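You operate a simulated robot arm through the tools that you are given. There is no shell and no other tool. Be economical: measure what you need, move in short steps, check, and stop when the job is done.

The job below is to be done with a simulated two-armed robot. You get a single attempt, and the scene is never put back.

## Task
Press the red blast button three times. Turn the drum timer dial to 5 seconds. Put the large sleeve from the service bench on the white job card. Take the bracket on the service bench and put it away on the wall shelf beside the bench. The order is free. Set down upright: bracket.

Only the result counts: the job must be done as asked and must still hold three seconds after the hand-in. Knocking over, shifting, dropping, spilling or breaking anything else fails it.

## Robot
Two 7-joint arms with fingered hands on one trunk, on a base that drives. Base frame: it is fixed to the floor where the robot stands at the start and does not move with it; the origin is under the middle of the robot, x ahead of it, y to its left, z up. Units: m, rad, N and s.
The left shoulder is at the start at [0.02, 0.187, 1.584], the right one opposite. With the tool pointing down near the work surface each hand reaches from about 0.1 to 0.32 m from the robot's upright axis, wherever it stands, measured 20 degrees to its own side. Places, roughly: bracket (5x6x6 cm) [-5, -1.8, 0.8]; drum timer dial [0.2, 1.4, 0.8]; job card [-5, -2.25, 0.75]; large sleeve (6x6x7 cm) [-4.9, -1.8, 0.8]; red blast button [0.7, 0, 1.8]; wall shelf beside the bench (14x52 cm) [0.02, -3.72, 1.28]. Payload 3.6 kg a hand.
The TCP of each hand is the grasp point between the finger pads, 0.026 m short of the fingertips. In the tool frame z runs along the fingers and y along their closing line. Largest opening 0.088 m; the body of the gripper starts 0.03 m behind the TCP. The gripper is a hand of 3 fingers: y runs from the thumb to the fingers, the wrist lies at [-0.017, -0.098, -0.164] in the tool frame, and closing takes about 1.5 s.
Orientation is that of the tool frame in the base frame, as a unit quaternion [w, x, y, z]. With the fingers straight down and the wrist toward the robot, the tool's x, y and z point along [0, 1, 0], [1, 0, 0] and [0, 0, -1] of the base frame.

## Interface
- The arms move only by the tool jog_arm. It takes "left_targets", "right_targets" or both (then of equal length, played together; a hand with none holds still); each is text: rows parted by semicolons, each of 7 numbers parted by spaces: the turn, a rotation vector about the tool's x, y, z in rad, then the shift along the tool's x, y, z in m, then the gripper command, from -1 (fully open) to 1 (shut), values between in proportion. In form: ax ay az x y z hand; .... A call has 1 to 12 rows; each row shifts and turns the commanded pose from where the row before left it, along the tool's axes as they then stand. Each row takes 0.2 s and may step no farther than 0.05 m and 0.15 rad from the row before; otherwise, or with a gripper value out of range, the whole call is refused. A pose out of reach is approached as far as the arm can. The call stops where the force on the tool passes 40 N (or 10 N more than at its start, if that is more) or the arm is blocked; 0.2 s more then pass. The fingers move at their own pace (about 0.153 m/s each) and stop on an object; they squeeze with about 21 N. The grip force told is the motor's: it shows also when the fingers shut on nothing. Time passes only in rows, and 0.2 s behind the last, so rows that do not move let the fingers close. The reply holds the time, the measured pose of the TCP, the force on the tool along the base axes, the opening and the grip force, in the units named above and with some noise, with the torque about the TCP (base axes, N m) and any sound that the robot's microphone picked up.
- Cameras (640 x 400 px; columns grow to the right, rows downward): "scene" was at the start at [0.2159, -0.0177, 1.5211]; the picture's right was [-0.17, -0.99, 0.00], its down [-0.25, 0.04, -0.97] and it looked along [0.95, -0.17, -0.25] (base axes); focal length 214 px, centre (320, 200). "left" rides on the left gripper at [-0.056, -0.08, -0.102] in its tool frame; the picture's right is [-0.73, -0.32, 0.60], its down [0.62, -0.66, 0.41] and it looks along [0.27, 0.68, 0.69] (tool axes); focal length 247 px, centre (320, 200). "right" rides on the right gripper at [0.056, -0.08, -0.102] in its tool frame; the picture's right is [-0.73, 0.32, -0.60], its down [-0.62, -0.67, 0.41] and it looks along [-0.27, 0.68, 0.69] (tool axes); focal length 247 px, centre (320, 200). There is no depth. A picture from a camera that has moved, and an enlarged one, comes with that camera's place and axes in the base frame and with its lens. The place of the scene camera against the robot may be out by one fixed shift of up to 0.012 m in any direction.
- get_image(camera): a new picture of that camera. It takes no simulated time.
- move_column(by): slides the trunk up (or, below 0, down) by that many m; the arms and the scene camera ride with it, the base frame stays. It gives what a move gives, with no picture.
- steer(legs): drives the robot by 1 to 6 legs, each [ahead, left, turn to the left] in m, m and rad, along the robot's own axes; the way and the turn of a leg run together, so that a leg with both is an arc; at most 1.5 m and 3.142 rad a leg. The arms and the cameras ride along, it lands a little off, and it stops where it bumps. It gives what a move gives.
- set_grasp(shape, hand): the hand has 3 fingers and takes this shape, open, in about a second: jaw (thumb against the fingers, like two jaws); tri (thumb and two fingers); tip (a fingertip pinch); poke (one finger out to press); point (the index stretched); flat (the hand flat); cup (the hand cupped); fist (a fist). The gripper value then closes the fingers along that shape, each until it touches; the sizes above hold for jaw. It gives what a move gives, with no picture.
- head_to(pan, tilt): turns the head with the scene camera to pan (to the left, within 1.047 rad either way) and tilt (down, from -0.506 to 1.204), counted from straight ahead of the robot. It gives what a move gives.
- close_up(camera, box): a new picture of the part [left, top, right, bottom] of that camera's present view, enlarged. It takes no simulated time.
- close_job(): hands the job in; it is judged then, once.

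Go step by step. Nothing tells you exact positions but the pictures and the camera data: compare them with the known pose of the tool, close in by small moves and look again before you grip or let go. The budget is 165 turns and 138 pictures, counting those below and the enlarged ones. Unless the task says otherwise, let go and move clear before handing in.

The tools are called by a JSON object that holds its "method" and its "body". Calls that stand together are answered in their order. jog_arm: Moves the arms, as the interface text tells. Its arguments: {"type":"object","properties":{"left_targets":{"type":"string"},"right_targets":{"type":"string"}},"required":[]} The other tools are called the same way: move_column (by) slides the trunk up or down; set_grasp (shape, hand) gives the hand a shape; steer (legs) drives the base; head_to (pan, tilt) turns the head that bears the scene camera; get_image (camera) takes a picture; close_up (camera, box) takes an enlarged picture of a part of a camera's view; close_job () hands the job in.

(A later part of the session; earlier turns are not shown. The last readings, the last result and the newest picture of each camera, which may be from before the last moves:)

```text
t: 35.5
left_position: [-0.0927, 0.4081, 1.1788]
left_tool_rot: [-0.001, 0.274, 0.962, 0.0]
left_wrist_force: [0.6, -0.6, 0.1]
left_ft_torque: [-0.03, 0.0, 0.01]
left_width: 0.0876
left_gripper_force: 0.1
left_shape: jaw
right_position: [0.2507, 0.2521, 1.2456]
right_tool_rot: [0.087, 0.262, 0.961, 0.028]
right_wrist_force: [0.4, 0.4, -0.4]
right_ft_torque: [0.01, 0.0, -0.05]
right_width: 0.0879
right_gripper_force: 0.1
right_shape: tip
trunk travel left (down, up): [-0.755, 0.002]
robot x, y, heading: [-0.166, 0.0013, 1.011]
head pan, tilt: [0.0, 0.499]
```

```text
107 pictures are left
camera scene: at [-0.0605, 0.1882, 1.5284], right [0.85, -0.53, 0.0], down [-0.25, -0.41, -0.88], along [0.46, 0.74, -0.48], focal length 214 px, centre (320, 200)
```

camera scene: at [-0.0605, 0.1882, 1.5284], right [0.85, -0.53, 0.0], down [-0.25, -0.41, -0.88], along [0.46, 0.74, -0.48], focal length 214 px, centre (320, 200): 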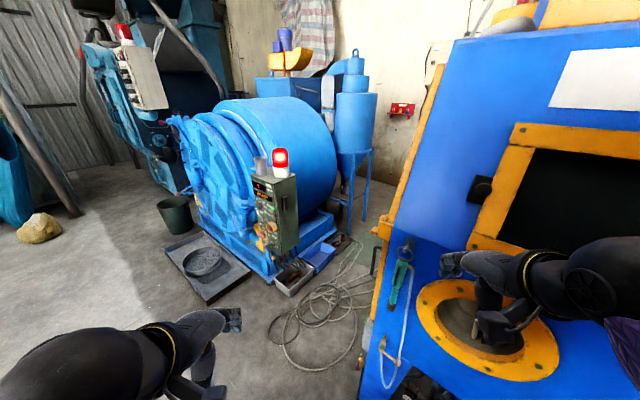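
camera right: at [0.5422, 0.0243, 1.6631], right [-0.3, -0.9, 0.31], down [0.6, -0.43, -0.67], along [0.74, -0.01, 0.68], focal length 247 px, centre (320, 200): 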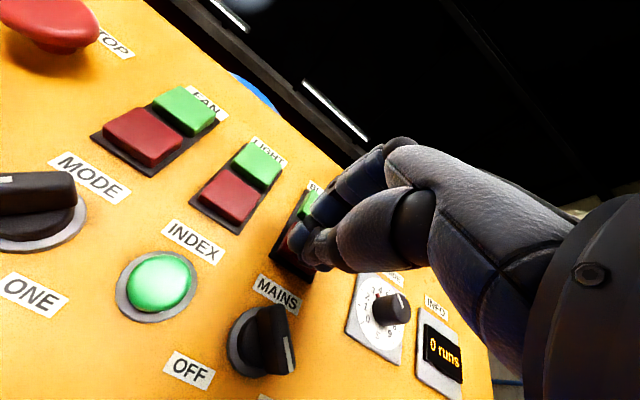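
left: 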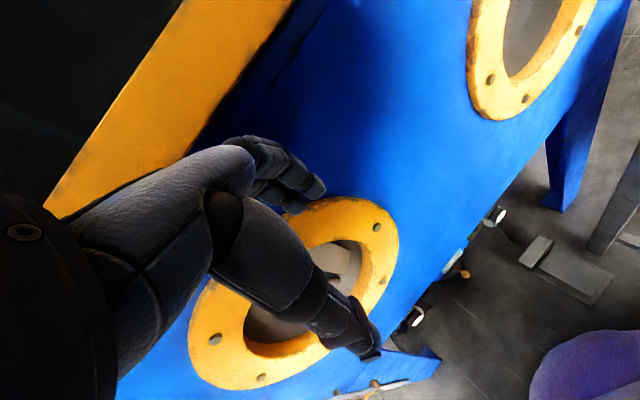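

{"method": "close_up", "body": {"camera": "scene", "box": [220, 140, 320, 270]}}

{"method": "head_to", "body": {"pan": 1.047, "tilt": 0.9}}

{"method": "get_image", "body": {"camera": "scene"}}

```text
3.08 times, centred on (270, 205) of scene
camera zoom: at [-0.0605, 0.1882, 1.5284], right [0.85, -0.53, 0.0], down [-0.25, -0.41, -0.88], along [0.46, 0.74, -0.48], focal length 660 px, centre (474, 185)
```

zoom: 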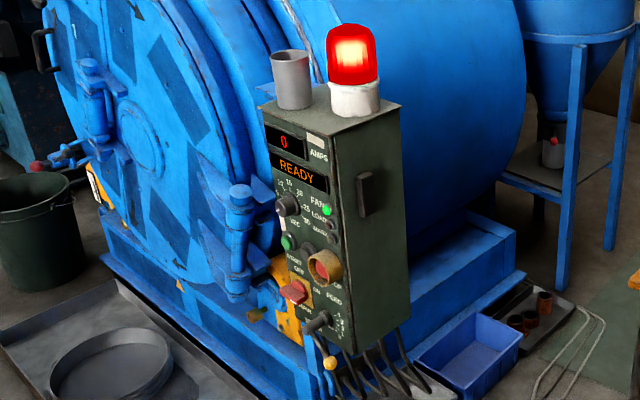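

```text
t: 36.8
left_position: [-0.0925, 0.4074, 1.18]
left_tool_rot: [0.0, 0.276, 0.961, -0.001]
left_wrist_force: [0.3, 0.1, -0.4]
left_ft_torque: [0.01, -0.02, 0.01]
left_width: 0.0879
left_gripper_force: 0.0
left_shape: jaw
right_position: [0.2502, 0.2525, 1.2446]
right_tool_rot: [0.086, 0.262, 0.961, 0.028]
right_wrist_force: [0.9, 0.7, -0.6]
right_ft_torque: [0.02, 0.0, -0.02]
right_width: 0.0879
right_gripper_force: 0.1
right_shape: tip
trunk travel left (down, up): [-0.755, 0.002]
robot x, y, heading: [-0.1695, 0.001, 1.011]
head pan, tilt: [1.047, 0.901]
```

```text
105 pictures are left
camera scene: at [-0.144, 0.1777, 1.4946], right [0.88, 0.47, 0.0], down [0.37, -0.69, -0.62], along [-0.29, 0.55, -0.78], focal length 214 px, centre (320, 200)
```

scene: 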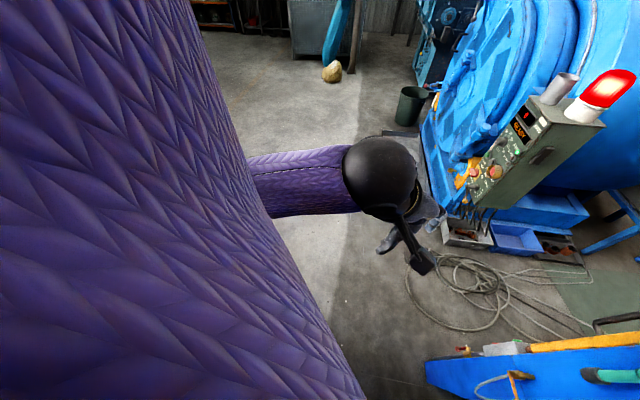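

The drum's control box faces roughly -x. I drive to stand in front of it and a bit away, on free floor.

{"method": "steer", "body": {"legs": [[0.68, 0.67, 0], [0, 0, -0.7]]}}

{"method": "head_to", "body": {"pan": 0.0, "tilt": 0.7}}

{"method": "get_image", "body": {"camera": "scene"}}

```text
t: 43.7
left_position: [-0.063, 1.1904, 1.1788]
left_tool_rot: [0.0, 0.587, 0.809, -0.001]
left_wrist_force: [0.8, 0.6, -0.4]
left_ft_torque: [-0.02, -0.01, 0.0]
left_width: 0.0878
left_gripper_force: 0.1
left_shape: jaw
right_position: [0.1002, 0.8511, 1.2447]
right_tool_rot: [0.091, 0.575, 0.813, -0.003]
right_wrist_force: [-0.8, -0.1, 0.6]
right_ft_torque: [0.02, 0.01, -0.02]
right_width: 0.0878
right_gripper_force: 0.1
right_shape: tip
trunk travel left (down, up): [-0.755, 0.002]
robot x, y, heading: [-0.3846, 0.9307, 0.315]
head pan, tilt: [1.047, 0.901]
```

```text
t: 45.0
left_position: [-0.0636, 1.1908, 1.1789]
left_tool_rot: [-0.001, 0.587, 0.81, -0.001]
left_wrist_force: [-0.3, -0.1, 0.0]
left_ft_torque: [0.01, 0.01, 0.0]
left_width: 0.0877
left_gripper_force: 0.1
left_shape: jaw
right_position: [0.101, 0.8517, 1.2442]
right_tool_rot: [0.09, 0.575, 0.813, -0.003]
right_wrist_force: [-0.4, 0.4, -0.4]
right_ft_torque: [0.01, -0.04, 0.0]
right_width: 0.0879
right_gripper_force: 0.1
right_shape: tip
trunk travel left (down, up): [-0.755, 0.002]
robot x, y, heading: [-0.3846, 0.9318, 0.312]
head pan, tilt: [0.0, 0.7]
```

```text
104 pictures are left
camera scene: at [-0.185, 0.9955, 1.5107], right [0.31, -0.95, 0.0], down [-0.61, -0.2, -0.76], along [0.73, 0.24, -0.64], focal length 214 px, centre (320, 200)
```

scene: 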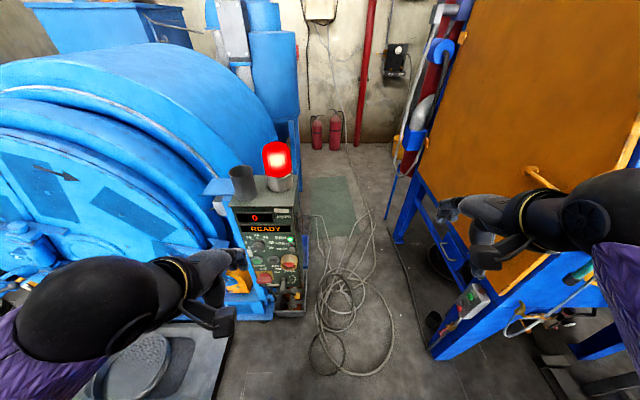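

{"method": "close_up", "body": {"camera": "scene", "box": [215, 200, 325, 320]}}

```text
3.33 times, centred on (270, 260) of scene
camera zoom: at [-0.185, 0.9955, 1.5107], right [0.31, -0.95, 0.0], down [-0.61, -0.2, -0.76], along [0.73, 0.24, -0.64], focal length 715 px, centre (487, 0)
```

zoom: 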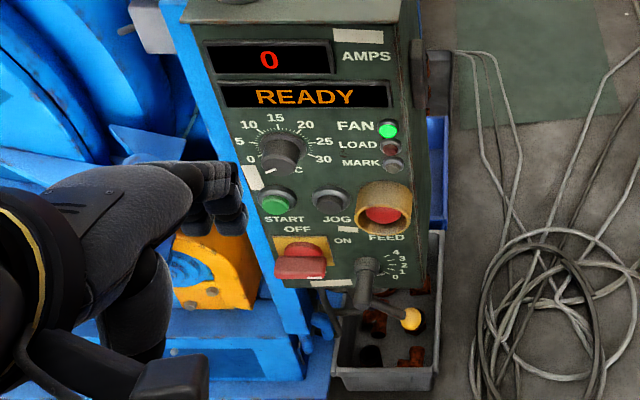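

The timer dial (0–30 s) is at about [0.22, 1.37, 0.86] on a vertical panel yawed ~0.44 rad; the left arm is well placed. I align heading, lower the trunk and turn the left hand forward.

{"method": "steer", "body": {"legs": [[0, 0, 0.12]]}}

{"method": "move_column", "body": {"by": -0.4}}

{"method": "jog_arm", "body": {"left_targets": "-0.14 0 0 0 0 0 -1; -0.14 0 0 0 0 0 -1; -0.14 0 0 0 0 0 -1; -0.14 0 0 0 0 0 -1; -0.14 0 0 0 0 0 -1; -0.14 0 0 0 0 0 -1; -0.14 0 0 0 0 0 -1; -0.14 0 0 0 0 0 -1; -0.14 0 0 0 0 0 -1; -0.14 0 0 0 0 0 -1; -0.14 0 0 0 0 0 -1"}}

{"method": "get_image", "body": {"camera": "left"}}

{"method": "get_image", "body": {"camera": "scene"}}

```text
t: 46.0
left_position: [-0.0954, 1.2267, 1.1795]
left_tool_rot: [0.0, 0.537, 0.843, -0.001]
left_wrist_force: [-0.1, -0.3, 0.8]
left_ft_torque: [0.02, 0.03, 0.03]
left_width: 0.0877
left_gripper_force: 0.0
left_shape: jaw
right_position: [0.1066, 0.9097, 1.2463]
right_tool_rot: [0.091, 0.525, 0.846, 0.003]
right_wrist_force: [1.3, 0.1, 0.8]
right_ft_torque: [0.01, -0.03, 0.04]
right_width: 0.0877
right_gripper_force: 0.2
right_shape: tip
trunk travel left (down, up): [-0.755, 0.002]
robot x, y, heading: [-0.3865, 0.9309, 0.439]
head pan, tilt: [0.0, 0.7]
```

```text
t: 49.8
left_position: [-0.0965, 1.2262, 0.7793]
left_tool_rot: [0.0, 0.538, 0.843, -0.001]
left_wrist_force: [-0.2, -0.2, -0.4]
left_ft_torque: [-0.03, -0.04, 0.01]
left_width: 0.0877
left_gripper_force: 0.1
left_shape: jaw
right_position: [0.1062, 0.9093, 0.846]
right_tool_rot: [0.092, 0.525, 0.846, 0.002]
right_wrist_force: [0.1, -0.3, 0.1]
right_ft_torque: [0.04, -0.02, 0.03]
right_width: 0.088
right_gripper_force: 0.1
right_shape: tip
trunk travel left (down, up): [-0.355, 0.402]
robot x, y, heading: [-0.3819, 0.928, 0.435]
head pan, tilt: [0.0, 0.7]
```

```text
t: 51.1
left_position: [-0.1325, 1.2635, 0.7576]
left_tool_rot: [0.134, 0.573, 0.734, 0.338]
left_wrist_force: [-0.4, -0.1, -0.9]
left_ft_torque: [-0.01, 0.04, 0.02]
left_width: 0.0878
left_gripper_force: 0.0
left_shape: jaw
right_position: [0.1069, 0.9095, 0.846]
right_tool_rot: [0.091, 0.525, 0.846, 0.003]
right_wrist_force: [-0.1, 0.7, 0.0]
right_ft_torque: [0.01, 0.01, 0.0]
right_width: 0.0879
right_gripper_force: 0.1
right_shape: tip
trunk travel left (down, up): [-0.355, 0.402]
robot x, y, heading: [-0.3793, 0.9277, 0.434]
head pan, tilt: [0.0, 0.7]
stopped in row 6 (left hand): the arm was blocked; the commanded pose is now the measured one
```

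```text
102 pictures are left
camera left: at [-0.2345, 1.1661, 0.7701], right [0.34, -0.52, -0.79], down [-0.45, 0.65, -0.62], along [0.83, 0.56, -0.02], focal length 247 px, centre (320, 200)
```

left: 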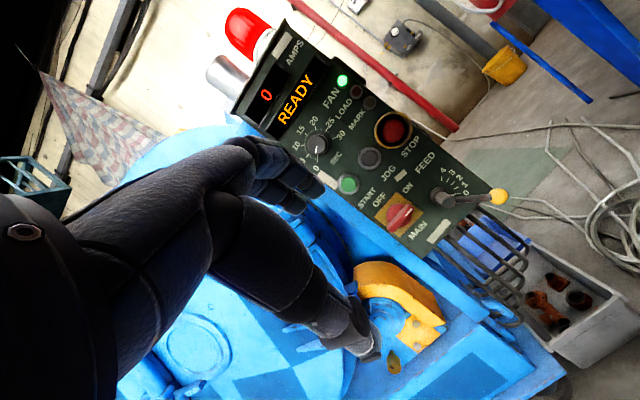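

```text
101 pictures are left
camera scene: at [-0.1771, 1.0275, 1.0996], right [0.42, -0.91, 0.0], down [-0.58, -0.27, -0.76], along [0.69, 0.32, -0.64], focal length 214 px, centre (320, 200)
```

scene: 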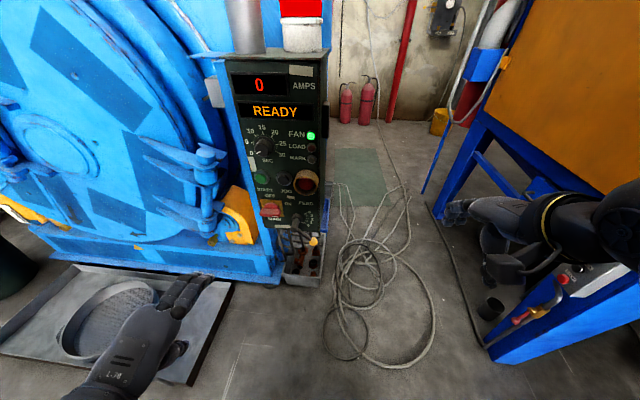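

{"method": "close_up", "body": {"camera": "left", "box": [270, 100, 370, 200]}}

{"method": "close_up", "body": {"camera": "scene", "box": [225, 50, 335, 250]}}

```text
4.00 times, centred on (320, 150) of left
camera zoom: at [-0.2345, 1.1661, 0.7701], right [0.34, -0.52, -0.79], down [-0.45, 0.65, -0.62], along [0.83, 0.56, -0.02], focal length 988 px, centre (320, 400)
```

zoom: 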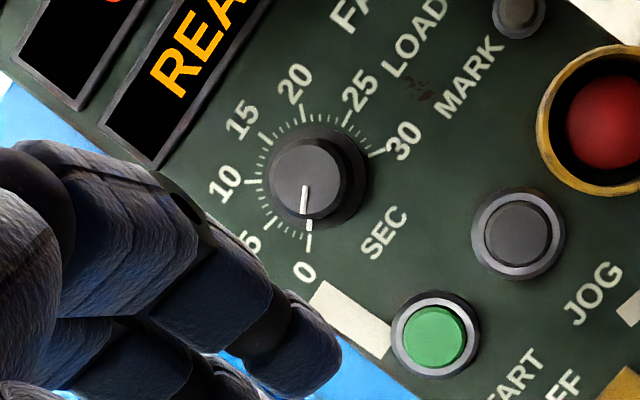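

```text
2.00 times, centred on (280, 150) of scene
camera zoom: at [-0.1771, 1.0275, 1.0996], right [0.42, -0.91, 0.0], down [-0.58, -0.27, -0.76], along [0.69, 0.32, -0.64], focal length 429 px, centre (400, 300)
```

zoom: 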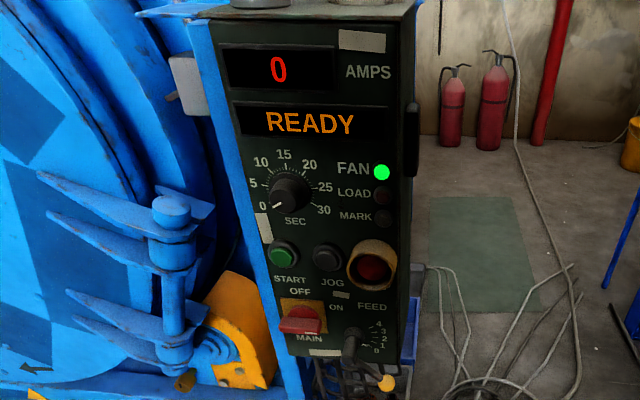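

The pointer is at 0 and the 5 mark is one step (~40°) clockwise. Knob face ≈ [0.236, 1.38, 0.83]. I drive closer, lower the trunk slightly, and bring the left hand horizontal facing it.

{"method": "steer", "body": {"legs": [[0.13, 0, -0.05]]}}

{"method": "move_column", "body": {"by": -0.1}}

{"method": "jog_arm", "body": {"left_targets": "-0.12 0 0 0 0.04 -0.02 -1; -0.12 0 0 0 0.04 -0.02 -1; -0.12 0 0 0 0.04 -0.02 -1; -0.12 0 0 0 0.03 0 -1; -0.12 0 0 0 0.02 0 -1; -0.12 0 0 0 0 0 -1; -0.1 0 0 0 0 0 -1"}}

{"method": "get_image", "body": {"camera": "left"}}

{"method": "get_image", "body": {"camera": "scene"}}

```text
t: 52.4
left_position: [0.0043, 1.303, 0.7559]
left_tool_rot: [0.143, 0.591, 0.72, 0.334]
left_wrist_force: [-0.3, -0.6, -0.4]
left_ft_torque: [0.0, 0.02, 0.01]
left_width: 0.088
left_gripper_force: 0.0
left_shape: jaw
right_position: [0.2256, 0.938, 0.8444]
right_tool_rot: [0.09, 0.545, 0.833, 0.0]
right_wrist_force: [0.2, -0.3, 0.0]
right_ft_torque: [0.01, 0.02, -0.03]
right_width: 0.0878
right_gripper_force: 0.0
right_shape: tip
trunk travel left (down, up): [-0.355, 0.402]
robot x, y, heading: [-0.2666, 0.9842, 0.385]
head pan, tilt: [0.0, 0.7]
```

```text
t: 53.7
left_position: [0.0045, 1.3032, 0.6572]
left_tool_rot: [0.143, 0.591, 0.719, 0.336]
left_wrist_force: [0.6, -0.1, -1.0]
left_ft_torque: [0.01, -0.01, -0.01]
left_width: 0.0878
left_gripper_force: 0.1
left_shape: jaw
right_position: [0.2247, 0.9366, 0.7464]
right_tool_rot: [0.09, 0.546, 0.833, 0.001]
right_wrist_force: [0.0, -0.2, -0.6]
right_ft_torque: [-0.03, 0.01, -0.02]
right_width: 0.0877
right_gripper_force: 0.0
right_shape: tip
trunk travel left (down, up): [-0.255, 0.502]
robot x, y, heading: [-0.2652, 0.9809, 0.381]
head pan, tilt: [0.0, 0.7]
```

```text
t: 55.3
left_position: [0.0675, 1.2856, 0.8286]
left_tool_rot: [0.367, 0.485, 0.526, 0.594]
left_wrist_force: [-0.7, 1.1, 0.8]
left_ft_torque: [-0.01, -0.01, 0.02]
left_width: 0.0879
left_gripper_force: 0.0
left_shape: jaw
right_position: [0.2248, 0.9379, 0.746]
right_tool_rot: [0.091, 0.547, 0.832, 0.0]
right_wrist_force: [-0.3, -0.6, 0.2]
right_ft_torque: [-0.01, -0.03, 0.01]
right_width: 0.0877
right_gripper_force: 0.0
right_shape: tip
trunk travel left (down, up): [-0.255, 0.502]
robot x, y, heading: [-0.264, 0.9793, 0.386]
head pan, tilt: [0.0, 0.7]
```

```text
98 pictures are left
camera left: at [-0.0226, 1.2183, 0.742], right [0.74, -0.48, -0.47], down [0.18, 0.82, -0.54], along [0.64, 0.32, 0.7], focal length 247 px, centre (320, 200)
```

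left: 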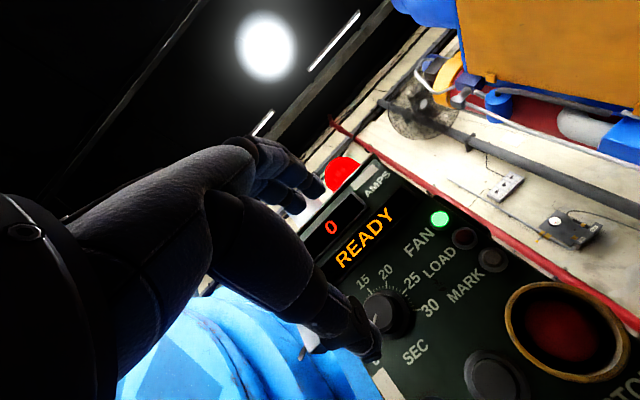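

```text
97 pictures are left
camera scene: at [-0.0382, 1.0748, 0.9911], right [0.38, -0.93, 0.0], down [-0.6, -0.24, -0.76], along [0.71, 0.29, -0.64], focal length 214 px, centre (320, 200)
```

scene: 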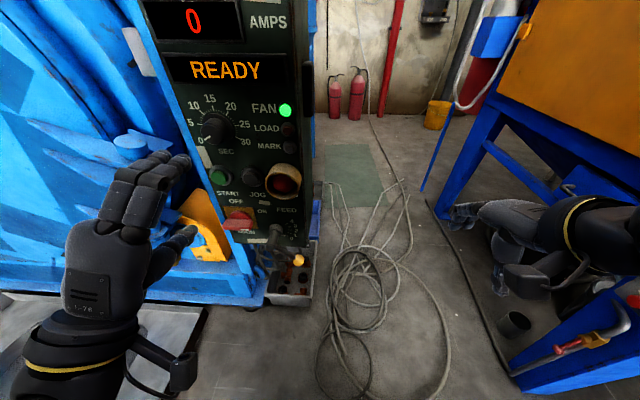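

I yaw the hand 0.1 rad, correct sideways, and look again at the knob.

{"method": "jog_arm", "body": {"left_targets": "0 0.1 0 0.006 -0.006 0.0 -1; 0 0 0 0.005 -0.006 0.02 -1; 0 0 0 0 0 0 -1"}}

{"method": "get_image", "body": {"camera": "left"}}

{"method": "close_up", "body": {"camera": "left", "box": [300, 220, 460, 380]}}

```text
t: 56.1
left_position: [0.0808, 1.3064, 0.8192]
left_tool_rot: [0.34, 0.455, 0.545, 0.617]
left_wrist_force: [0.0, 0.1, -0.5]
left_ft_torque: [-0.01, -0.02, 0.05]
left_width: 0.0878
left_gripper_force: 0.0
left_shape: jaw
right_position: [0.2257, 0.9366, 0.7453]
right_tool_rot: [0.091, 0.546, 0.833, 0.0]
right_wrist_force: [0.4, 0.5, -0.5]
right_ft_torque: [0.05, 0.01, 0.01]
right_width: 0.0877
right_gripper_force: 0.1
right_shape: tip
trunk travel left (down, up): [-0.255, 0.502]
robot x, y, heading: [-0.2639, 0.978, 0.383]
head pan, tilt: [0.0, 0.7]
```

```text
96 pictures are left
camera left: at [0.0004, 1.2297, 0.7298], right [0.8, -0.4, -0.46], down [0.11, 0.84, -0.54], along [0.6, 0.38, 0.71], focal length 247 px, centre (320, 200)
```

left: 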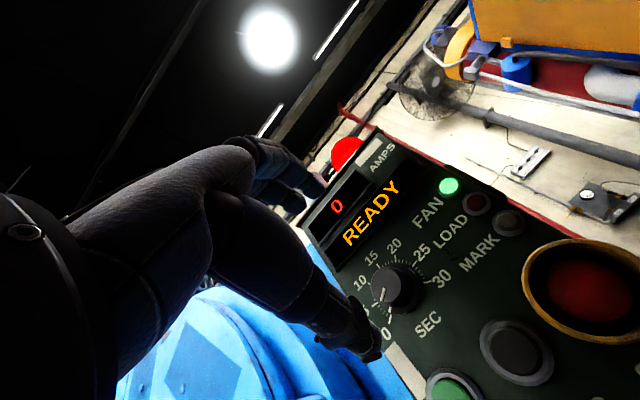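

```text
2.50 times, centred on (380, 300) of left
camera zoom: at [0.0004, 1.2297, 0.7298], right [0.8, -0.4, -0.46], down [0.11, 0.84, -0.54], along [0.6, 0.38, 0.71], focal length 617 px, centre (170, -50)
```

zoom: 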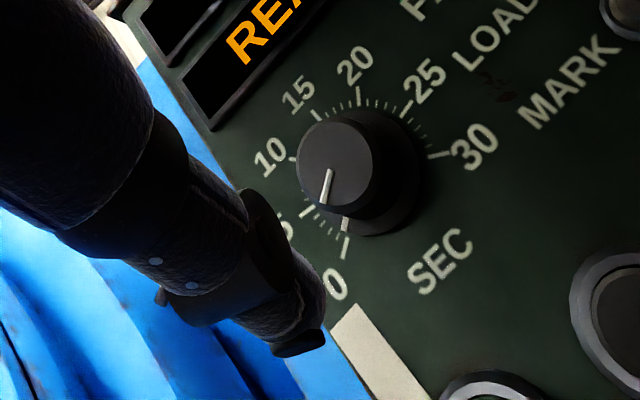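

The knob front triangulates to [0.208, 1.367, 0.826]. I fine-adjust yaw and height, and advance 9 cm with the jaw open.

{"method": "jog_arm", "body": {"left_targets": "0 0.06 0 0.003 0.006 0.0 -1; 0 0 0 0 0 0.03 -1; 0 0 0 0 0 0.03 -1; 0 0 0 0 0 0.03 -1; 0 0 0 0 0 0 -1"}}

{"method": "get_image", "body": {"camera": "left"}}

{"method": "close_up", "body": {"camera": "scene", "box": [120, 50, 320, 250]}}

```text
t: 57.3
left_position: [0.1624, 1.3453, 0.8256]
left_tool_rot: [0.323, 0.434, 0.555, 0.631]
left_wrist_force: [0.9, -0.1, 0.1]
left_ft_torque: [-0.01, -0.02, 0.04]
left_width: 0.0878
left_gripper_force: 0.1
left_shape: jaw
right_position: [0.2244, 0.938, 0.7457]
right_tool_rot: [0.09, 0.546, 0.833, 0.0]
right_wrist_force: [0.0, 0.0, 0.1]
right_ft_torque: [0.02, 0.0, 0.03]
right_width: 0.0876
right_gripper_force: 0.0
right_shape: tip
trunk travel left (down, up): [-0.255, 0.502]
robot x, y, heading: [-0.2658, 0.9848, 0.386]
head pan, tilt: [0.0, 0.7]
```

```text
94 pictures are left
camera left: at [0.0877, 1.2645, 0.7358], right [0.82, -0.35, -0.45], down [0.07, 0.84, -0.53], along [0.56, 0.41, 0.72], focal length 247 px, centre (320, 200)
```

left: 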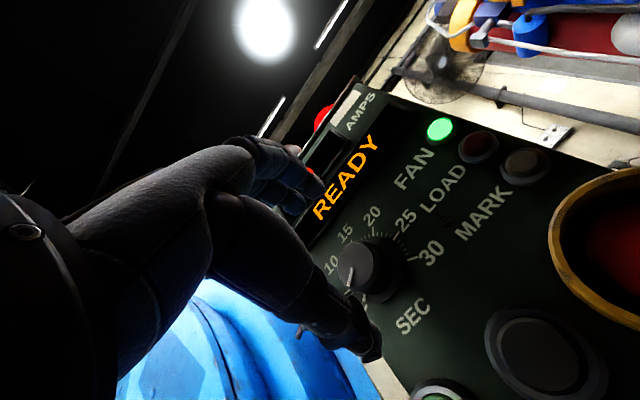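

```text
2.00 times, centred on (220, 150) of scene
camera zoom: at [-0.0382, 1.0747, 0.9912], right [0.38, -0.93, 0.0], down [-0.6, -0.24, -0.76], along [0.71, 0.29, -0.64], focal length 429 px, centre (520, 300)
```

zoom: 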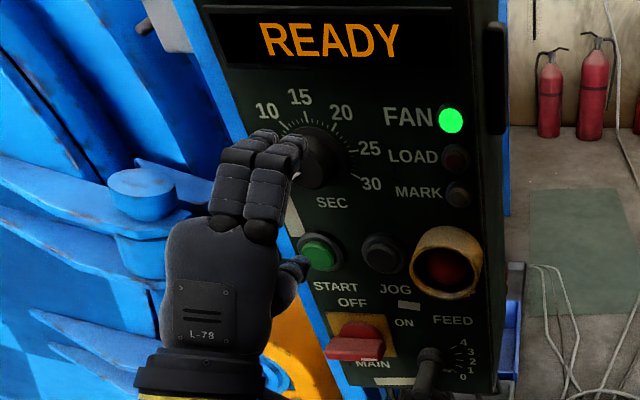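

{"method": "jog_arm", "body": {"left_targets": "0 0 0 0.003 0.002 0.015 -1; 0 0 0 0 0 0.015 -1; 0 0 0 0 0 0.008 -1; 0 0 0 0 0 0 -1"}}

{"method": "get_image", "body": {"camera": "left"}}

{"method": "close_up", "body": {"camera": "scene", "box": [160, 70, 300, 190]}}

```text
t: 58.3
left_position: [0.1952, 1.3634, 0.8297]
left_tool_rot: [0.324, 0.434, 0.555, 0.631]
left_wrist_force: [-0.2, 0.3, -0.1]
left_ft_torque: [0.01, -0.01, 0.01]
left_width: 0.0878
left_gripper_force: 0.0
left_shape: jaw
right_position: [0.2246, 0.9368, 0.7445]
right_tool_rot: [0.09, 0.546, 0.833, 0.0]
right_wrist_force: [-0.2, -0.8, -0.7]
right_ft_torque: [0.02, 0.01, -0.03]
right_width: 0.0881
right_gripper_force: 0.1
right_shape: tip
trunk travel left (down, up): [-0.255, 0.502]
robot x, y, heading: [-0.2617, 0.9836, 0.386]
head pan, tilt: [0.0, 0.7]
```

```text
92 pictures are left
camera left: at [0.1203, 1.2832, 0.7386], right [0.82, -0.35, -0.45], down [0.07, 0.84, -0.53], along [0.56, 0.41, 0.72], focal length 247 px, centre (320, 200)
```

left: 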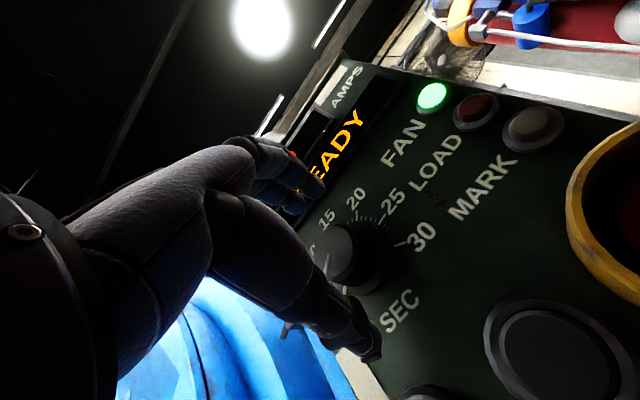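

```text
3.33 times, centred on (230, 130) of scene
camera zoom: at [-0.0382, 1.0748, 0.9912], right [0.38, -0.93, 0.0], down [-0.6, -0.24, -0.76], along [0.71, 0.29, -0.64], focal length 715 px, centre (620, 433)
```

zoom: 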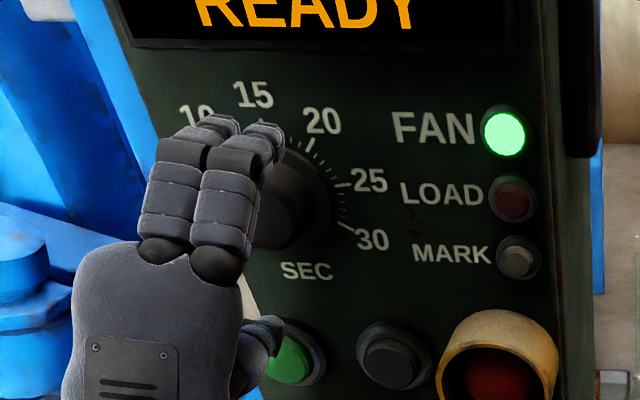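

{"method": "jog_arm", "body": {"left_targets": "0 0 0 0 0 0.008 -1; 0 0 0 0 0 0.008 -1; 0 0 0 0 0 0 -1"}}

{"method": "close_up", "body": {"camera": "left", "box": [220, 160, 420, 380]}}

```text
t: 59.1
left_position: [0.2112, 1.3704, 0.8289]
left_tool_rot: [0.323, 0.435, 0.555, 0.631]
left_wrist_force: [-0.6, -0.2, -0.3]
left_ft_torque: [-0.01, 0.0, -0.03]
left_width: 0.0879
left_gripper_force: 0.0
left_shape: jaw
right_position: [0.2252, 0.9374, 0.7446]
right_tool_rot: [0.091, 0.546, 0.833, 0.0]
right_wrist_force: [-0.4, 0.2, -0.2]
right_ft_torque: [0.03, 0.01, 0.0]
right_width: 0.0877
right_gripper_force: 0.1
right_shape: tip
trunk travel left (down, up): [-0.255, 0.502]
robot x, y, heading: [-0.2648, 0.9809, 0.386]
head pan, tilt: [0.0, 0.7]
```

```text
1.82 times, centred on (320, 270) of left
camera zoom: at [0.1346, 1.2901, 0.7387], right [0.82, -0.35, -0.45], down [0.07, 0.84, -0.53], along [0.57, 0.41, 0.72], focal length 449 px, centre (320, 73)
```

zoom: 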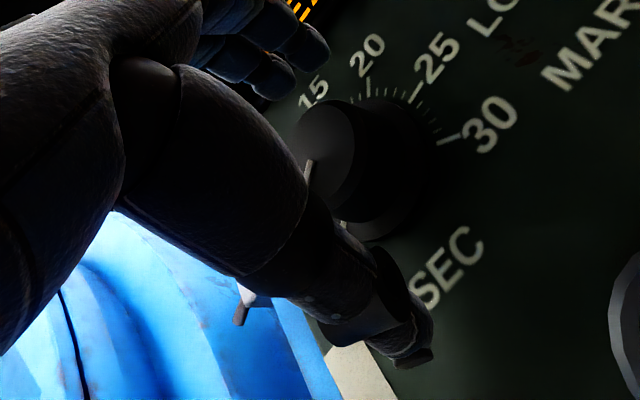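

The knob sits between the fingers. I close on it.

{"method": "jog_arm", "body": {"left_targets": "0 0 0 0 0 0.003 0; 0 0 0 0 0 0 0.3; 0 0 0 0 0 0 1; 0 0 0 0 0 0 1; 0 0 0 0 0 0 1; 0 0 0 0 0 0 1; 0 0 0 0 0 0 1; 0 0 0 0 0 0 1"}}

{"method": "get_image", "body": {"camera": "left"}}

{"method": "close_up", "body": {"camera": "scene", "box": [160, 70, 300, 190]}}

```text
t: 60.9
left_position: [0.2128, 1.3708, 0.8302]
left_tool_rot: [0.324, 0.435, 0.554, 0.632]
left_wrist_force: [1.9, 2.5, 10.8]
left_ft_torque: [0.16, -0.2, 0.02]
left_width: 0.0348
left_gripper_force: 20.5
left_shape: jaw
right_position: [0.2245, 0.9364, 0.7456]
right_tool_rot: [0.09, 0.546, 0.833, 0.0]
right_wrist_force: [0.5, -0.6, 0.8]
right_ft_torque: [0.02, 0.01, -0.01]
right_width: 0.0877
right_gripper_force: 0.0
right_shape: tip
trunk travel left (down, up): [-0.255, 0.502]
robot x, y, heading: [-0.2662, 0.9864, 0.381]
head pan, tilt: [0.0, 0.7]
```

```text
89 pictures are left
camera left: at [0.1372, 1.2911, 0.7396], right [0.82, -0.35, -0.45], down [0.07, 0.84, -0.53], along [0.56, 0.41, 0.72], focal length 247 px, centre (320, 200)
```

left: 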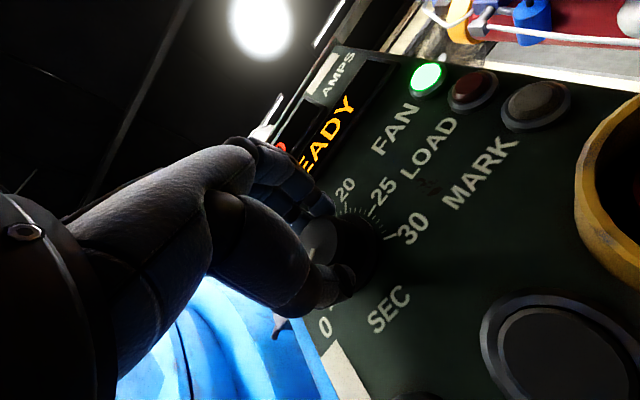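

```text
3.33 times, centred on (230, 130) of scene
camera zoom: at [-0.0387, 1.0745, 0.9914], right [0.38, -0.93, 0.0], down [-0.6, -0.24, -0.77], along [0.71, 0.29, -0.64], focal length 715 px, centre (620, 433)
```

zoom: 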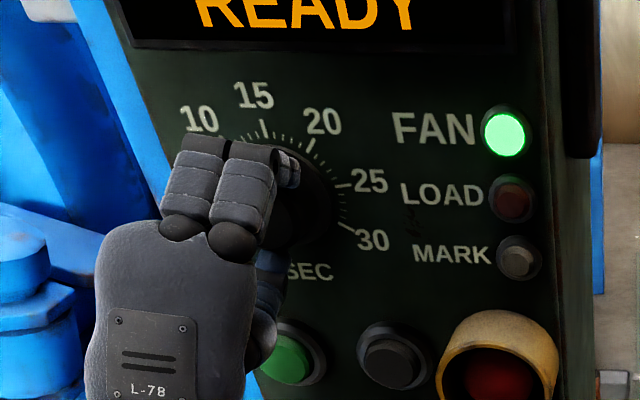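

Gripped (35 mm). I relieve the vertical load a bit and turn clockwise (+z) by 0.70 rad.

{"method": "jog_arm", "body": {"left_targets": "0 0 0 0 0.003 0 1; 0 0 0.1 0 0 0 1; 0 0 0.1 0 0 0 1; 0 0 0.1 0 0 0 1; 0 0 0.1 0 0 0 1; 0 0 0.1 0 0 0 1; 0 0 0.1 0 0 0 1; 0 0 0.1 0 0 0 1; 0 0 0 0 0 0 1"}}

{"method": "close_up", "body": {"camera": "left", "box": [240, 160, 420, 360]}}

{"method": "close_up", "body": {"camera": "scene", "box": [160, 70, 300, 190]}}

```text
t: 62.9
left_position: [0.2126, 1.371, 0.8329]
left_tool_rot: [0.087, 0.599, 0.371, 0.704]
left_wrist_force: [-3.6, 10.1, 6.3]
left_ft_torque: [0.06, -0.36, 0.0]
left_width: 0.0338
left_gripper_force: 21.0
left_shape: jaw
right_position: [0.2246, 0.9389, 0.746]
right_tool_rot: [0.09, 0.546, 0.833, 0.0]
right_wrist_force: [0.2, 0.6, -0.1]
right_ft_torque: [0.02, -0.01, 0.0]
right_width: 0.0875
right_gripper_force: 0.0
right_shape: tip
trunk travel left (down, up): [-0.255, 0.502]
robot x, y, heading: [-0.2636, 0.9823, 0.379]
head pan, tilt: [0.0, 0.7]
```

```text
2.00 times, centred on (330, 260) of left
camera zoom: at [0.1093, 1.3522, 0.7377], right [0.64, 0.06, -0.77], down [-0.01, 1.0, 0.07], along [0.77, -0.04, 0.64], focal length 494 px, centre (300, 80)
```

zoom: 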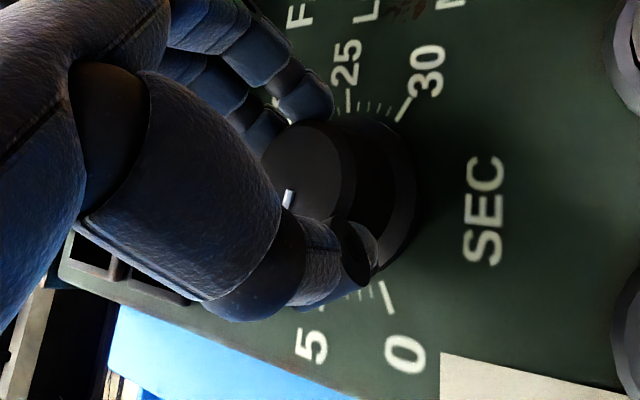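

```text
3.33 times, centred on (230, 130) of scene
camera zoom: at [-0.0389, 1.0753, 0.9913], right [0.38, -0.93, 0.0], down [-0.6, -0.24, -0.77], along [0.71, 0.29, -0.64], focal length 715 px, centre (620, 433)
```

zoom: 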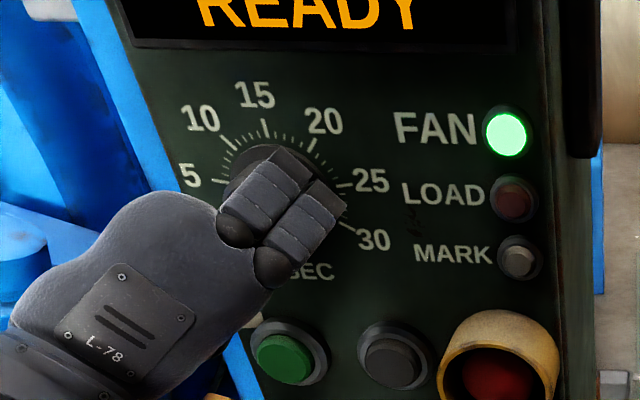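

Turned; I release, back off and read the pointer.

{"method": "jog_arm", "body": {"left_targets": "0 0 0 0 0 0 -1; 0 0 0 0 0 0 -1; 0 0 0 0 0 0 -1; 0 0 0 0 0 0 -1; 0 0 0 0 0 -0.02 -1; 0 0 0 0 0 -0.03 -1; 0 0 0 0 0 -0.04 -1; 0 0 0 0 0 0 -1"}}

{"method": "close_up", "body": {"camera": "left", "box": [300, 180, 460, 340]}}

{"method": "close_up", "body": {"camera": "scene", "box": [170, 80, 270, 170]}}

```text
t: 64.7
left_position: [0.1313, 1.3321, 0.8313]
left_tool_rot: [0.087, 0.599, 0.372, 0.704]
left_wrist_force: [0.4, 0.3, -0.4]
left_ft_torque: [-0.02, -0.01, 0.0]
left_width: 0.0879
left_gripper_force: 0.1
left_shape: jaw
right_position: [0.2244, 0.9374, 0.7458]
right_tool_rot: [0.09, 0.546, 0.833, -0.001]
right_wrist_force: [-0.8, 0.3, 0.1]
right_ft_torque: [0.03, 0.04, 0.0]
right_width: 0.0879
right_gripper_force: 0.0
right_shape: tip
trunk travel left (down, up): [-0.255, 0.502]
robot x, y, heading: [-0.2607, 0.9818, 0.388]
head pan, tilt: [0.0, 0.7]
```

```text
2.50 times, centred on (380, 260) of left
camera zoom: at [0.0277, 1.3141, 0.7364], right [0.64, 0.06, -0.77], down [-0.01, 1.0, 0.07], along [0.77, -0.04, 0.64], focal length 617 px, centre (170, 50)
```

zoom: 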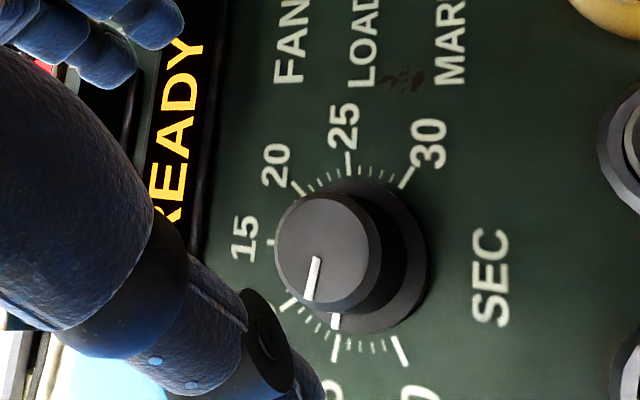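

```text
4.44 times, centred on (220, 125) of scene
camera zoom: at [-0.0383, 1.0748, 0.9912], right [0.38, -0.93, 0.0], down [-0.6, -0.24, -0.76], along [0.71, 0.29, -0.64], focal length 953 px, centre (764, 533)
```

zoom: 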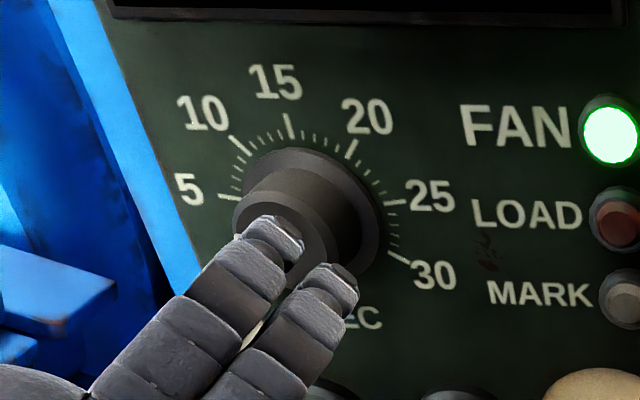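

{"method": "jog_arm", "body": {"left_targets": "0 0 0 0 -0.04 -0.03 -1; 0 0 0 0 -0.04 -0.03 -1; 0 0 0 0 -0.04 -0.02 -1"}}

{"method": "close_up", "body": {"camera": "scene", "box": [185, 95, 255, 150]}}

{"method": "close_up", "body": {"camera": "left", "box": [300, 100, 540, 340]}}

```text
t: 65.5
left_position: [0.0197, 1.3851, 0.7551]
left_tool_rot: [0.087, 0.598, 0.372, 0.704]
left_wrist_force: [0.4, 0.2, 0.3]
left_ft_torque: [0.02, -0.02, 0.0]
left_width: 0.0878
left_gripper_force: 0.0
left_shape: jaw
right_position: [0.2235, 0.9374, 0.7454]
right_tool_rot: [0.09, 0.546, 0.833, 0.001]
right_wrist_force: [0.3, -0.5, 0.4]
right_ft_torque: [-0.01, 0.01, -0.01]
right_width: 0.0876
right_gripper_force: 0.1
right_shape: tip
trunk travel left (down, up): [-0.255, 0.502]
robot x, y, heading: [-0.265, 0.9836, 0.382]
head pan, tilt: [0.0, 0.7]
```

```text
7.27 times, centred on (220, 122) of scene
camera zoom: at [-0.0383, 1.0748, 0.9912], right [0.38, -0.93, 0.0], down [-0.6, -0.24, -0.76], along [0.71, 0.29, -0.64], focal length 1560 px, centre (1047, 764)
```

zoom: 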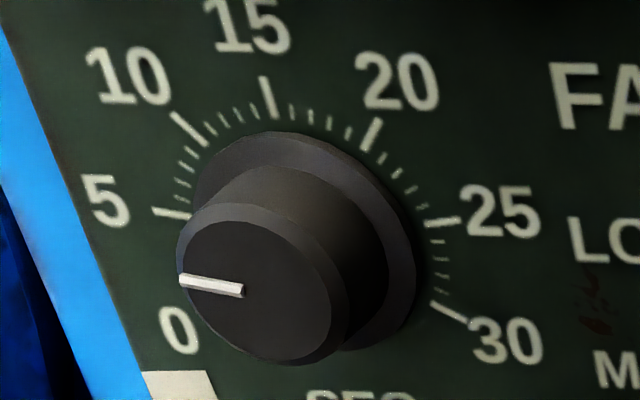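

```text
1.67 times, centred on (420, 220) of left
camera zoom: at [-0.0841, 1.3659, 0.6598], right [0.64, 0.06, -0.77], down [-0.01, 1.0, 0.07], along [0.77, -0.04, 0.64], focal length 412 px, centre (153, 167)
```

zoom: 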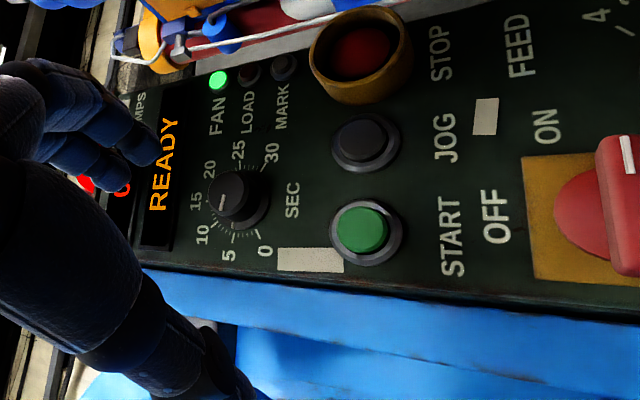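

The pointer on the knob is parallel to the 5 tick – dial set. I back off, restore the left hand to pointing down, and raise the trunk for driving.

{"method": "steer", "body": {"legs": [[-0.3, 0, 0]]}}

{"method": "jog_arm", "body": {"left_targets": "0 0 -0.14 0 0 0 -1; 0 0 -0.14 0 0 0 -1; 0 0 -0.14 0 0 0 -1; 0 0 -0.14 0 0 0 -1; 0 0 -0.14 0 0 0 -1; 0.12 0 0 0 0 0 -1; 0.12 0 0 0 0 0 -1; 0.12 0 0 0 0 0 -1; 0.12 0 0 0 0 0 -1; 0.12 0 0 0 0 0 -1; 0.12 0 0 0 0 0 -1; 0.12 0 0 0 0 0 -1"}}

{"method": "jog_arm", "body": {"left_targets": "0.12 0 0 0 0 0 -1; 0.12 0 0 0 0 0 -1; 0.12 0 0 0 0 0 -1; 0.12 0 0 0 0 0 -1; 0.12 0 0 0 0 0 -1; 0.1 0 0 0 0 0 -1"}}

{"method": "move_column", "body": {"by": 0.3}}

{"method": "steer", "body": {"legs": [[0, 0, 1.8]]}}

{"method": "head_to", "body": {"pan": 0.7, "tilt": 0.5}}

{"method": "get_image", "body": {"camera": "scene"}}

```text
t: 67.6
left_position: [-0.258, 1.2722, 0.7548]
left_tool_rot: [0.088, 0.599, 0.371, 0.704]
left_wrist_force: [0.7, 0.2, 0.3]
left_ft_torque: [0.0, -0.02, -0.04]
left_width: 0.0877
left_gripper_force: 0.1
left_shape: jaw
right_position: [-0.0515, 0.8251, 0.7449]
right_tool_rot: [0.091, 0.546, 0.833, 0.001]
right_wrist_force: [-1.0, -0.2, 0.0]
right_ft_torque: [0.01, 0.0, 0.03]
right_width: 0.088
right_gripper_force: 0.1
right_shape: tip
trunk travel left (down, up): [-0.255, 0.502]
robot x, y, heading: [-0.5398, 0.8739, 0.38]
head pan, tilt: [0.0, 0.7]
```

```text
t: 70.2
left_position: [-0.2572, 1.274, 0.755]
left_tool_rot: [0.117, 0.53, 0.764, 0.349]
left_wrist_force: [-0.4, -1.1, 0.0]
left_ft_torque: [0.0, 0.01, -0.01]
left_width: 0.0877
left_gripper_force: 0.2
left_shape: jaw
right_position: [-0.0526, 0.8244, 0.7451]
right_tool_rot: [0.091, 0.546, 0.833, 0.0]
right_wrist_force: [0.2, 0.9, -0.4]
right_ft_torque: [0.02, -0.01, 0.04]
right_width: 0.0881
right_gripper_force: 0.0
right_shape: tip
trunk travel left (down, up): [-0.255, 0.502]
robot x, y, heading: [-0.5387, 0.8692, 0.385]
head pan, tilt: [0.0, 0.7]
```

```text
t: 71.6
left_position: [-0.2692, 1.2881, 0.7505]
left_tool_rot: [-0.104, 0.544, 0.828, 0.082]
left_wrist_force: [0.0, -0.1, 0.5]
left_ft_torque: [0.01, 0.0, 0.0]
left_width: 0.0876
left_gripper_force: 0.1
left_shape: jaw
right_position: [-0.0516, 0.8234, 0.7453]
right_tool_rot: [0.09, 0.547, 0.832, 0.001]
right_wrist_force: [0.1, -0.4, 0.3]
right_ft_torque: [-0.03, -0.03, -0.01]
right_width: 0.0878
right_gripper_force: 0.0
right_shape: tip
trunk travel left (down, up): [-0.255, 0.502]
robot x, y, heading: [-0.5412, 0.8718, 0.384]
head pan, tilt: [0.0, 0.7]
```

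```text
t: 74.6
left_position: [-0.2567, 1.2721, 1.0559]
left_tool_rot: [-0.071, 0.538, 0.837, 0.069]
left_wrist_force: [-0.3, 0.0, 0.3]
left_ft_torque: [0.0, -0.04, 0.02]
left_width: 0.0877
left_gripper_force: 0.1
left_shape: jaw
right_position: [-0.0524, 0.825, 1.0444]
right_tool_rot: [0.091, 0.546, 0.832, 0.001]
right_wrist_force: [0.3, 0.2, 0.4]
right_ft_torque: [-0.04, 0.0, 0.02]
right_width: 0.0879
right_gripper_force: 0.0
right_shape: tip
trunk travel left (down, up): [-0.555, 0.202]
robot x, y, heading: [-0.5425, 0.8716, 0.39]
head pan, tilt: [0.0, 0.7]
```

```text
t: 79.3
left_position: [-0.9979, 1.0542, 1.0557]
left_tool_rot: [-0.097, -0.322, 0.942, -0.014]
left_wrist_force: [0.2, 0.3, -0.1]
left_ft_torque: [-0.01, 0.03, 0.01]
left_width: 0.0877
left_gripper_force: 0.2
left_shape: jaw
right_position: [-0.6088, 1.3563, 1.0445]
right_tool_rot: [0.056, -0.314, 0.945, 0.072]
right_wrist_force: [0.0, 0.8, 0.3]
right_ft_torque: [0.02, -0.02, 0.0]
right_width: 0.0877
right_gripper_force: 0.1
right_shape: tip
trunk travel left (down, up): [-0.555, 0.202]
robot x, y, heading: [-0.5421, 0.8726, 2.186]
head pan, tilt: [0.0, 0.7]
```

```text
t: 80.4
left_position: [-0.9982, 1.0541, 1.0544]
left_tool_rot: [-0.097, -0.322, 0.942, -0.015]
left_wrist_force: [0.0, -0.2, 0.3]
left_ft_torque: [-0.01, -0.04, 0.03]
left_width: 0.0878
left_gripper_force: 0.1
left_shape: jaw
right_position: [-0.6096, 1.3556, 1.0455]
right_tool_rot: [0.056, -0.314, 0.945, 0.071]
right_wrist_force: [0.2, -0.4, 0.3]
right_ft_torque: [0.03, 0.02, 0.04]
right_width: 0.0877
right_gripper_force: 0.0
right_shape: tip
trunk travel left (down, up): [-0.555, 0.202]
robot x, y, heading: [-0.537, 0.8732, 2.183]
head pan, tilt: [0.7, 0.499]
```

```text
81 pictures are left
camera scene: at [-0.7126, 1.0004, 1.3269], right [0.25, 0.97, 0.0], down [0.46, -0.12, -0.88], along [-0.85, 0.22, -0.48], focal length 214 px, centre (320, 200)
```

scene: 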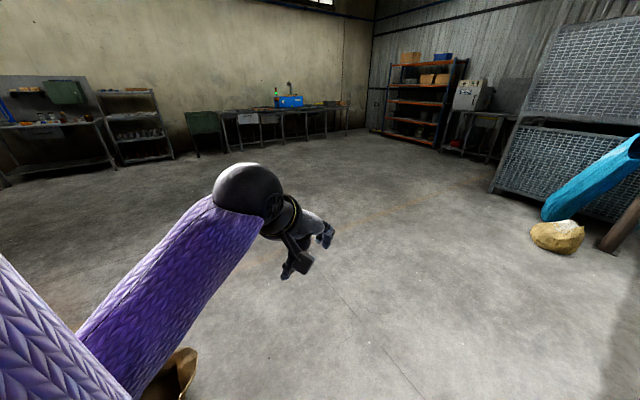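

{"method": "steer", "body": {"legs": [[0, 0, 1.4]]}}

{"method": "head_to", "body": {"pan": 0.3, "tilt": 0.4}}

{"method": "get_image", "body": {"camera": "scene"}}

```text
t: 84.2
left_position: [-0.7973, 0.4506, 1.0551]
left_tool_rot: [0.066, 0.854, -0.512, 0.074]
left_wrist_force: [0.5, 0.0, 0.4]
left_ft_torque: [0.02, 0.03, -0.04]
left_width: 0.0877
left_gripper_force: 0.0
left_shape: jaw
right_position: [-1.0309, 0.884, 1.0457]
right_tool_rot: [0.003, 0.85, -0.519, -0.09]
right_wrist_force: [0.4, 1.2, 0.3]
right_ft_torque: [-0.03, 0.01, 0.01]
right_width: 0.0878
right_gripper_force: 0.0
right_shape: tip
trunk travel left (down, up): [-0.555, 0.202]
robot x, y, heading: [-0.5435, 0.8726, -2.689]
head pan, tilt: [0.7, 0.499]
```

```text
t: 85.1
left_position: [-0.7965, 0.4501, 1.0547]
left_tool_rot: [0.065, 0.854, -0.511, 0.074]
left_wrist_force: [0.5, 1.5, -0.4]
left_ft_torque: [0.03, -0.02, -0.04]
left_width: 0.088
left_gripper_force: 0.1
left_shape: jaw
right_position: [-1.0309, 0.8838, 1.0466]
right_tool_rot: [0.003, 0.85, -0.519, -0.09]
right_wrist_force: [0.6, 0.5, 0.2]
right_ft_torque: [-0.01, 0.0, 0.0]
right_width: 0.0878
right_gripper_force: 0.0
right_shape: tip
trunk travel left (down, up): [-0.555, 0.202]
robot x, y, heading: [-0.5439, 0.8707, -2.698]
head pan, tilt: [0.3, 0.4]
```

```text
80 pictures are left
camera scene: at [-0.7353, 0.7478, 1.336], right [-0.68, 0.73, 0.0], down [0.28, 0.27, -0.92], along [-0.67, -0.63, -0.39], focal length 214 px, centre (320, 200)
```

scene: 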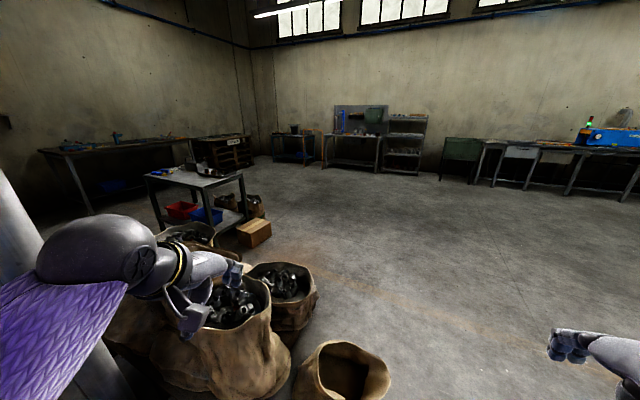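

Those sacks behind the start blocked me earlier; I route around them. The service bench with the back panel is at far (-5, -1.8); I drive in front of it, facing -x.

{"method": "steer", "body": {"legs": [[0, 0, -0.444], [1.5, -0.2, 0], [0.69, 0.95, 0], [0.69, 0.95, 0], [0.5, 0.9, 0]]}}

{"method": "head_to", "body": {"pan": 0, "tilt": 0.5}}

{"method": "get_image", "body": {"camera": "scene"}}

```text
refused: leg 2 is longer than a leg can be; nothing moved
```

```text
t: 85.9
left_position: [-0.7978, 0.4499, 1.0549]
left_tool_rot: [0.065, 0.854, -0.512, 0.074]
left_wrist_force: [0.0, 0.7, 0.6]
left_ft_torque: [-0.03, 0.02, 0.0]
left_width: 0.0875
left_gripper_force: 0.1
left_shape: jaw
right_position: [-1.0314, 0.8845, 1.046]
right_tool_rot: [0.004, 0.85, -0.519, -0.091]
right_wrist_force: [-0.2, 0.6, 0.4]
right_ft_torque: [-0.01, -0.05, 0.04]
right_width: 0.088
right_gripper_force: 0.1
right_shape: tip
trunk travel left (down, up): [-0.555, 0.202]
robot x, y, heading: [-0.5433, 0.8703, -2.698]
head pan, tilt: [0.0, 0.499]
```

```text
79 pictures are left
camera scene: at [-0.7494, 0.7714, 1.3269], right [-0.43, 0.9, 0.0], down [0.43, 0.21, -0.88], along [-0.79, -0.38, -0.48], focal length 214 px, centre (320, 200)
```

scene: 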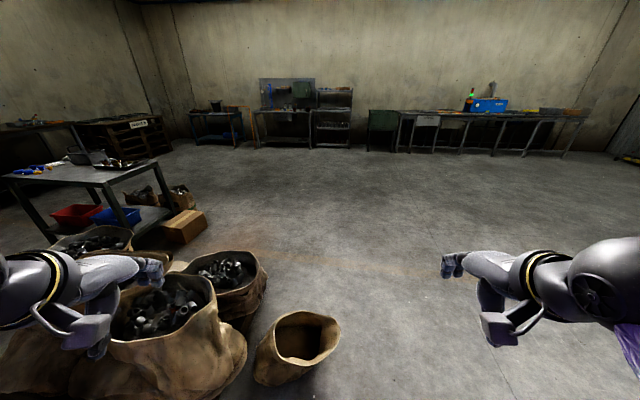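

{"method": "steer", "body": {"legs": [[0, 0, -0.444], [1.45, -0.2, 0], [0.69, 0.95, 0], [0.69, 0.95, 0], [0.5, 0.9, 0]]}}

{"method": "get_image", "body": {"camera": "scene"}}

```text
t: 110.5
left_position: [-4.3044, -1.9919, 1.0548]
left_tool_rot: [0.08, 0.717, -0.69, 0.057]
left_wrist_force: [-0.1, 0.4, 0.5]
left_ft_torque: [-0.01, 0.0, 0.03]
left_width: 0.0877
left_gripper_force: 0.1
left_shape: jaw
right_position: [-4.3217, -1.4985, 1.0455]
right_tool_rot: [-0.017, 0.71, -0.698, -0.089]
right_wrist_force: [-0.8, 0.5, -0.4]
right_ft_torque: [0.01, -0.01, -0.02]
right_width: 0.0878
right_gripper_force: 0.0
right_shape: tip
trunk travel left (down, up): [-0.555, 0.202]
robot x, y, heading: [-3.8858, -1.7287, 3.137]
head pan, tilt: [0.0, 0.499]
```

```text
78 pictures are left
camera scene: at [-4.1197, -1.7267, 1.3269], right [0.01, 1.0, 0.0], down [0.48, 0.0, -0.88], along [-0.88, 0.01, -0.48], focal length 214 px, centre (320, 200)
```

scene: 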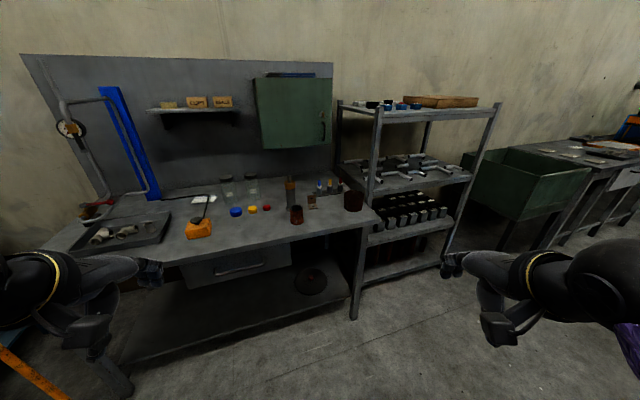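

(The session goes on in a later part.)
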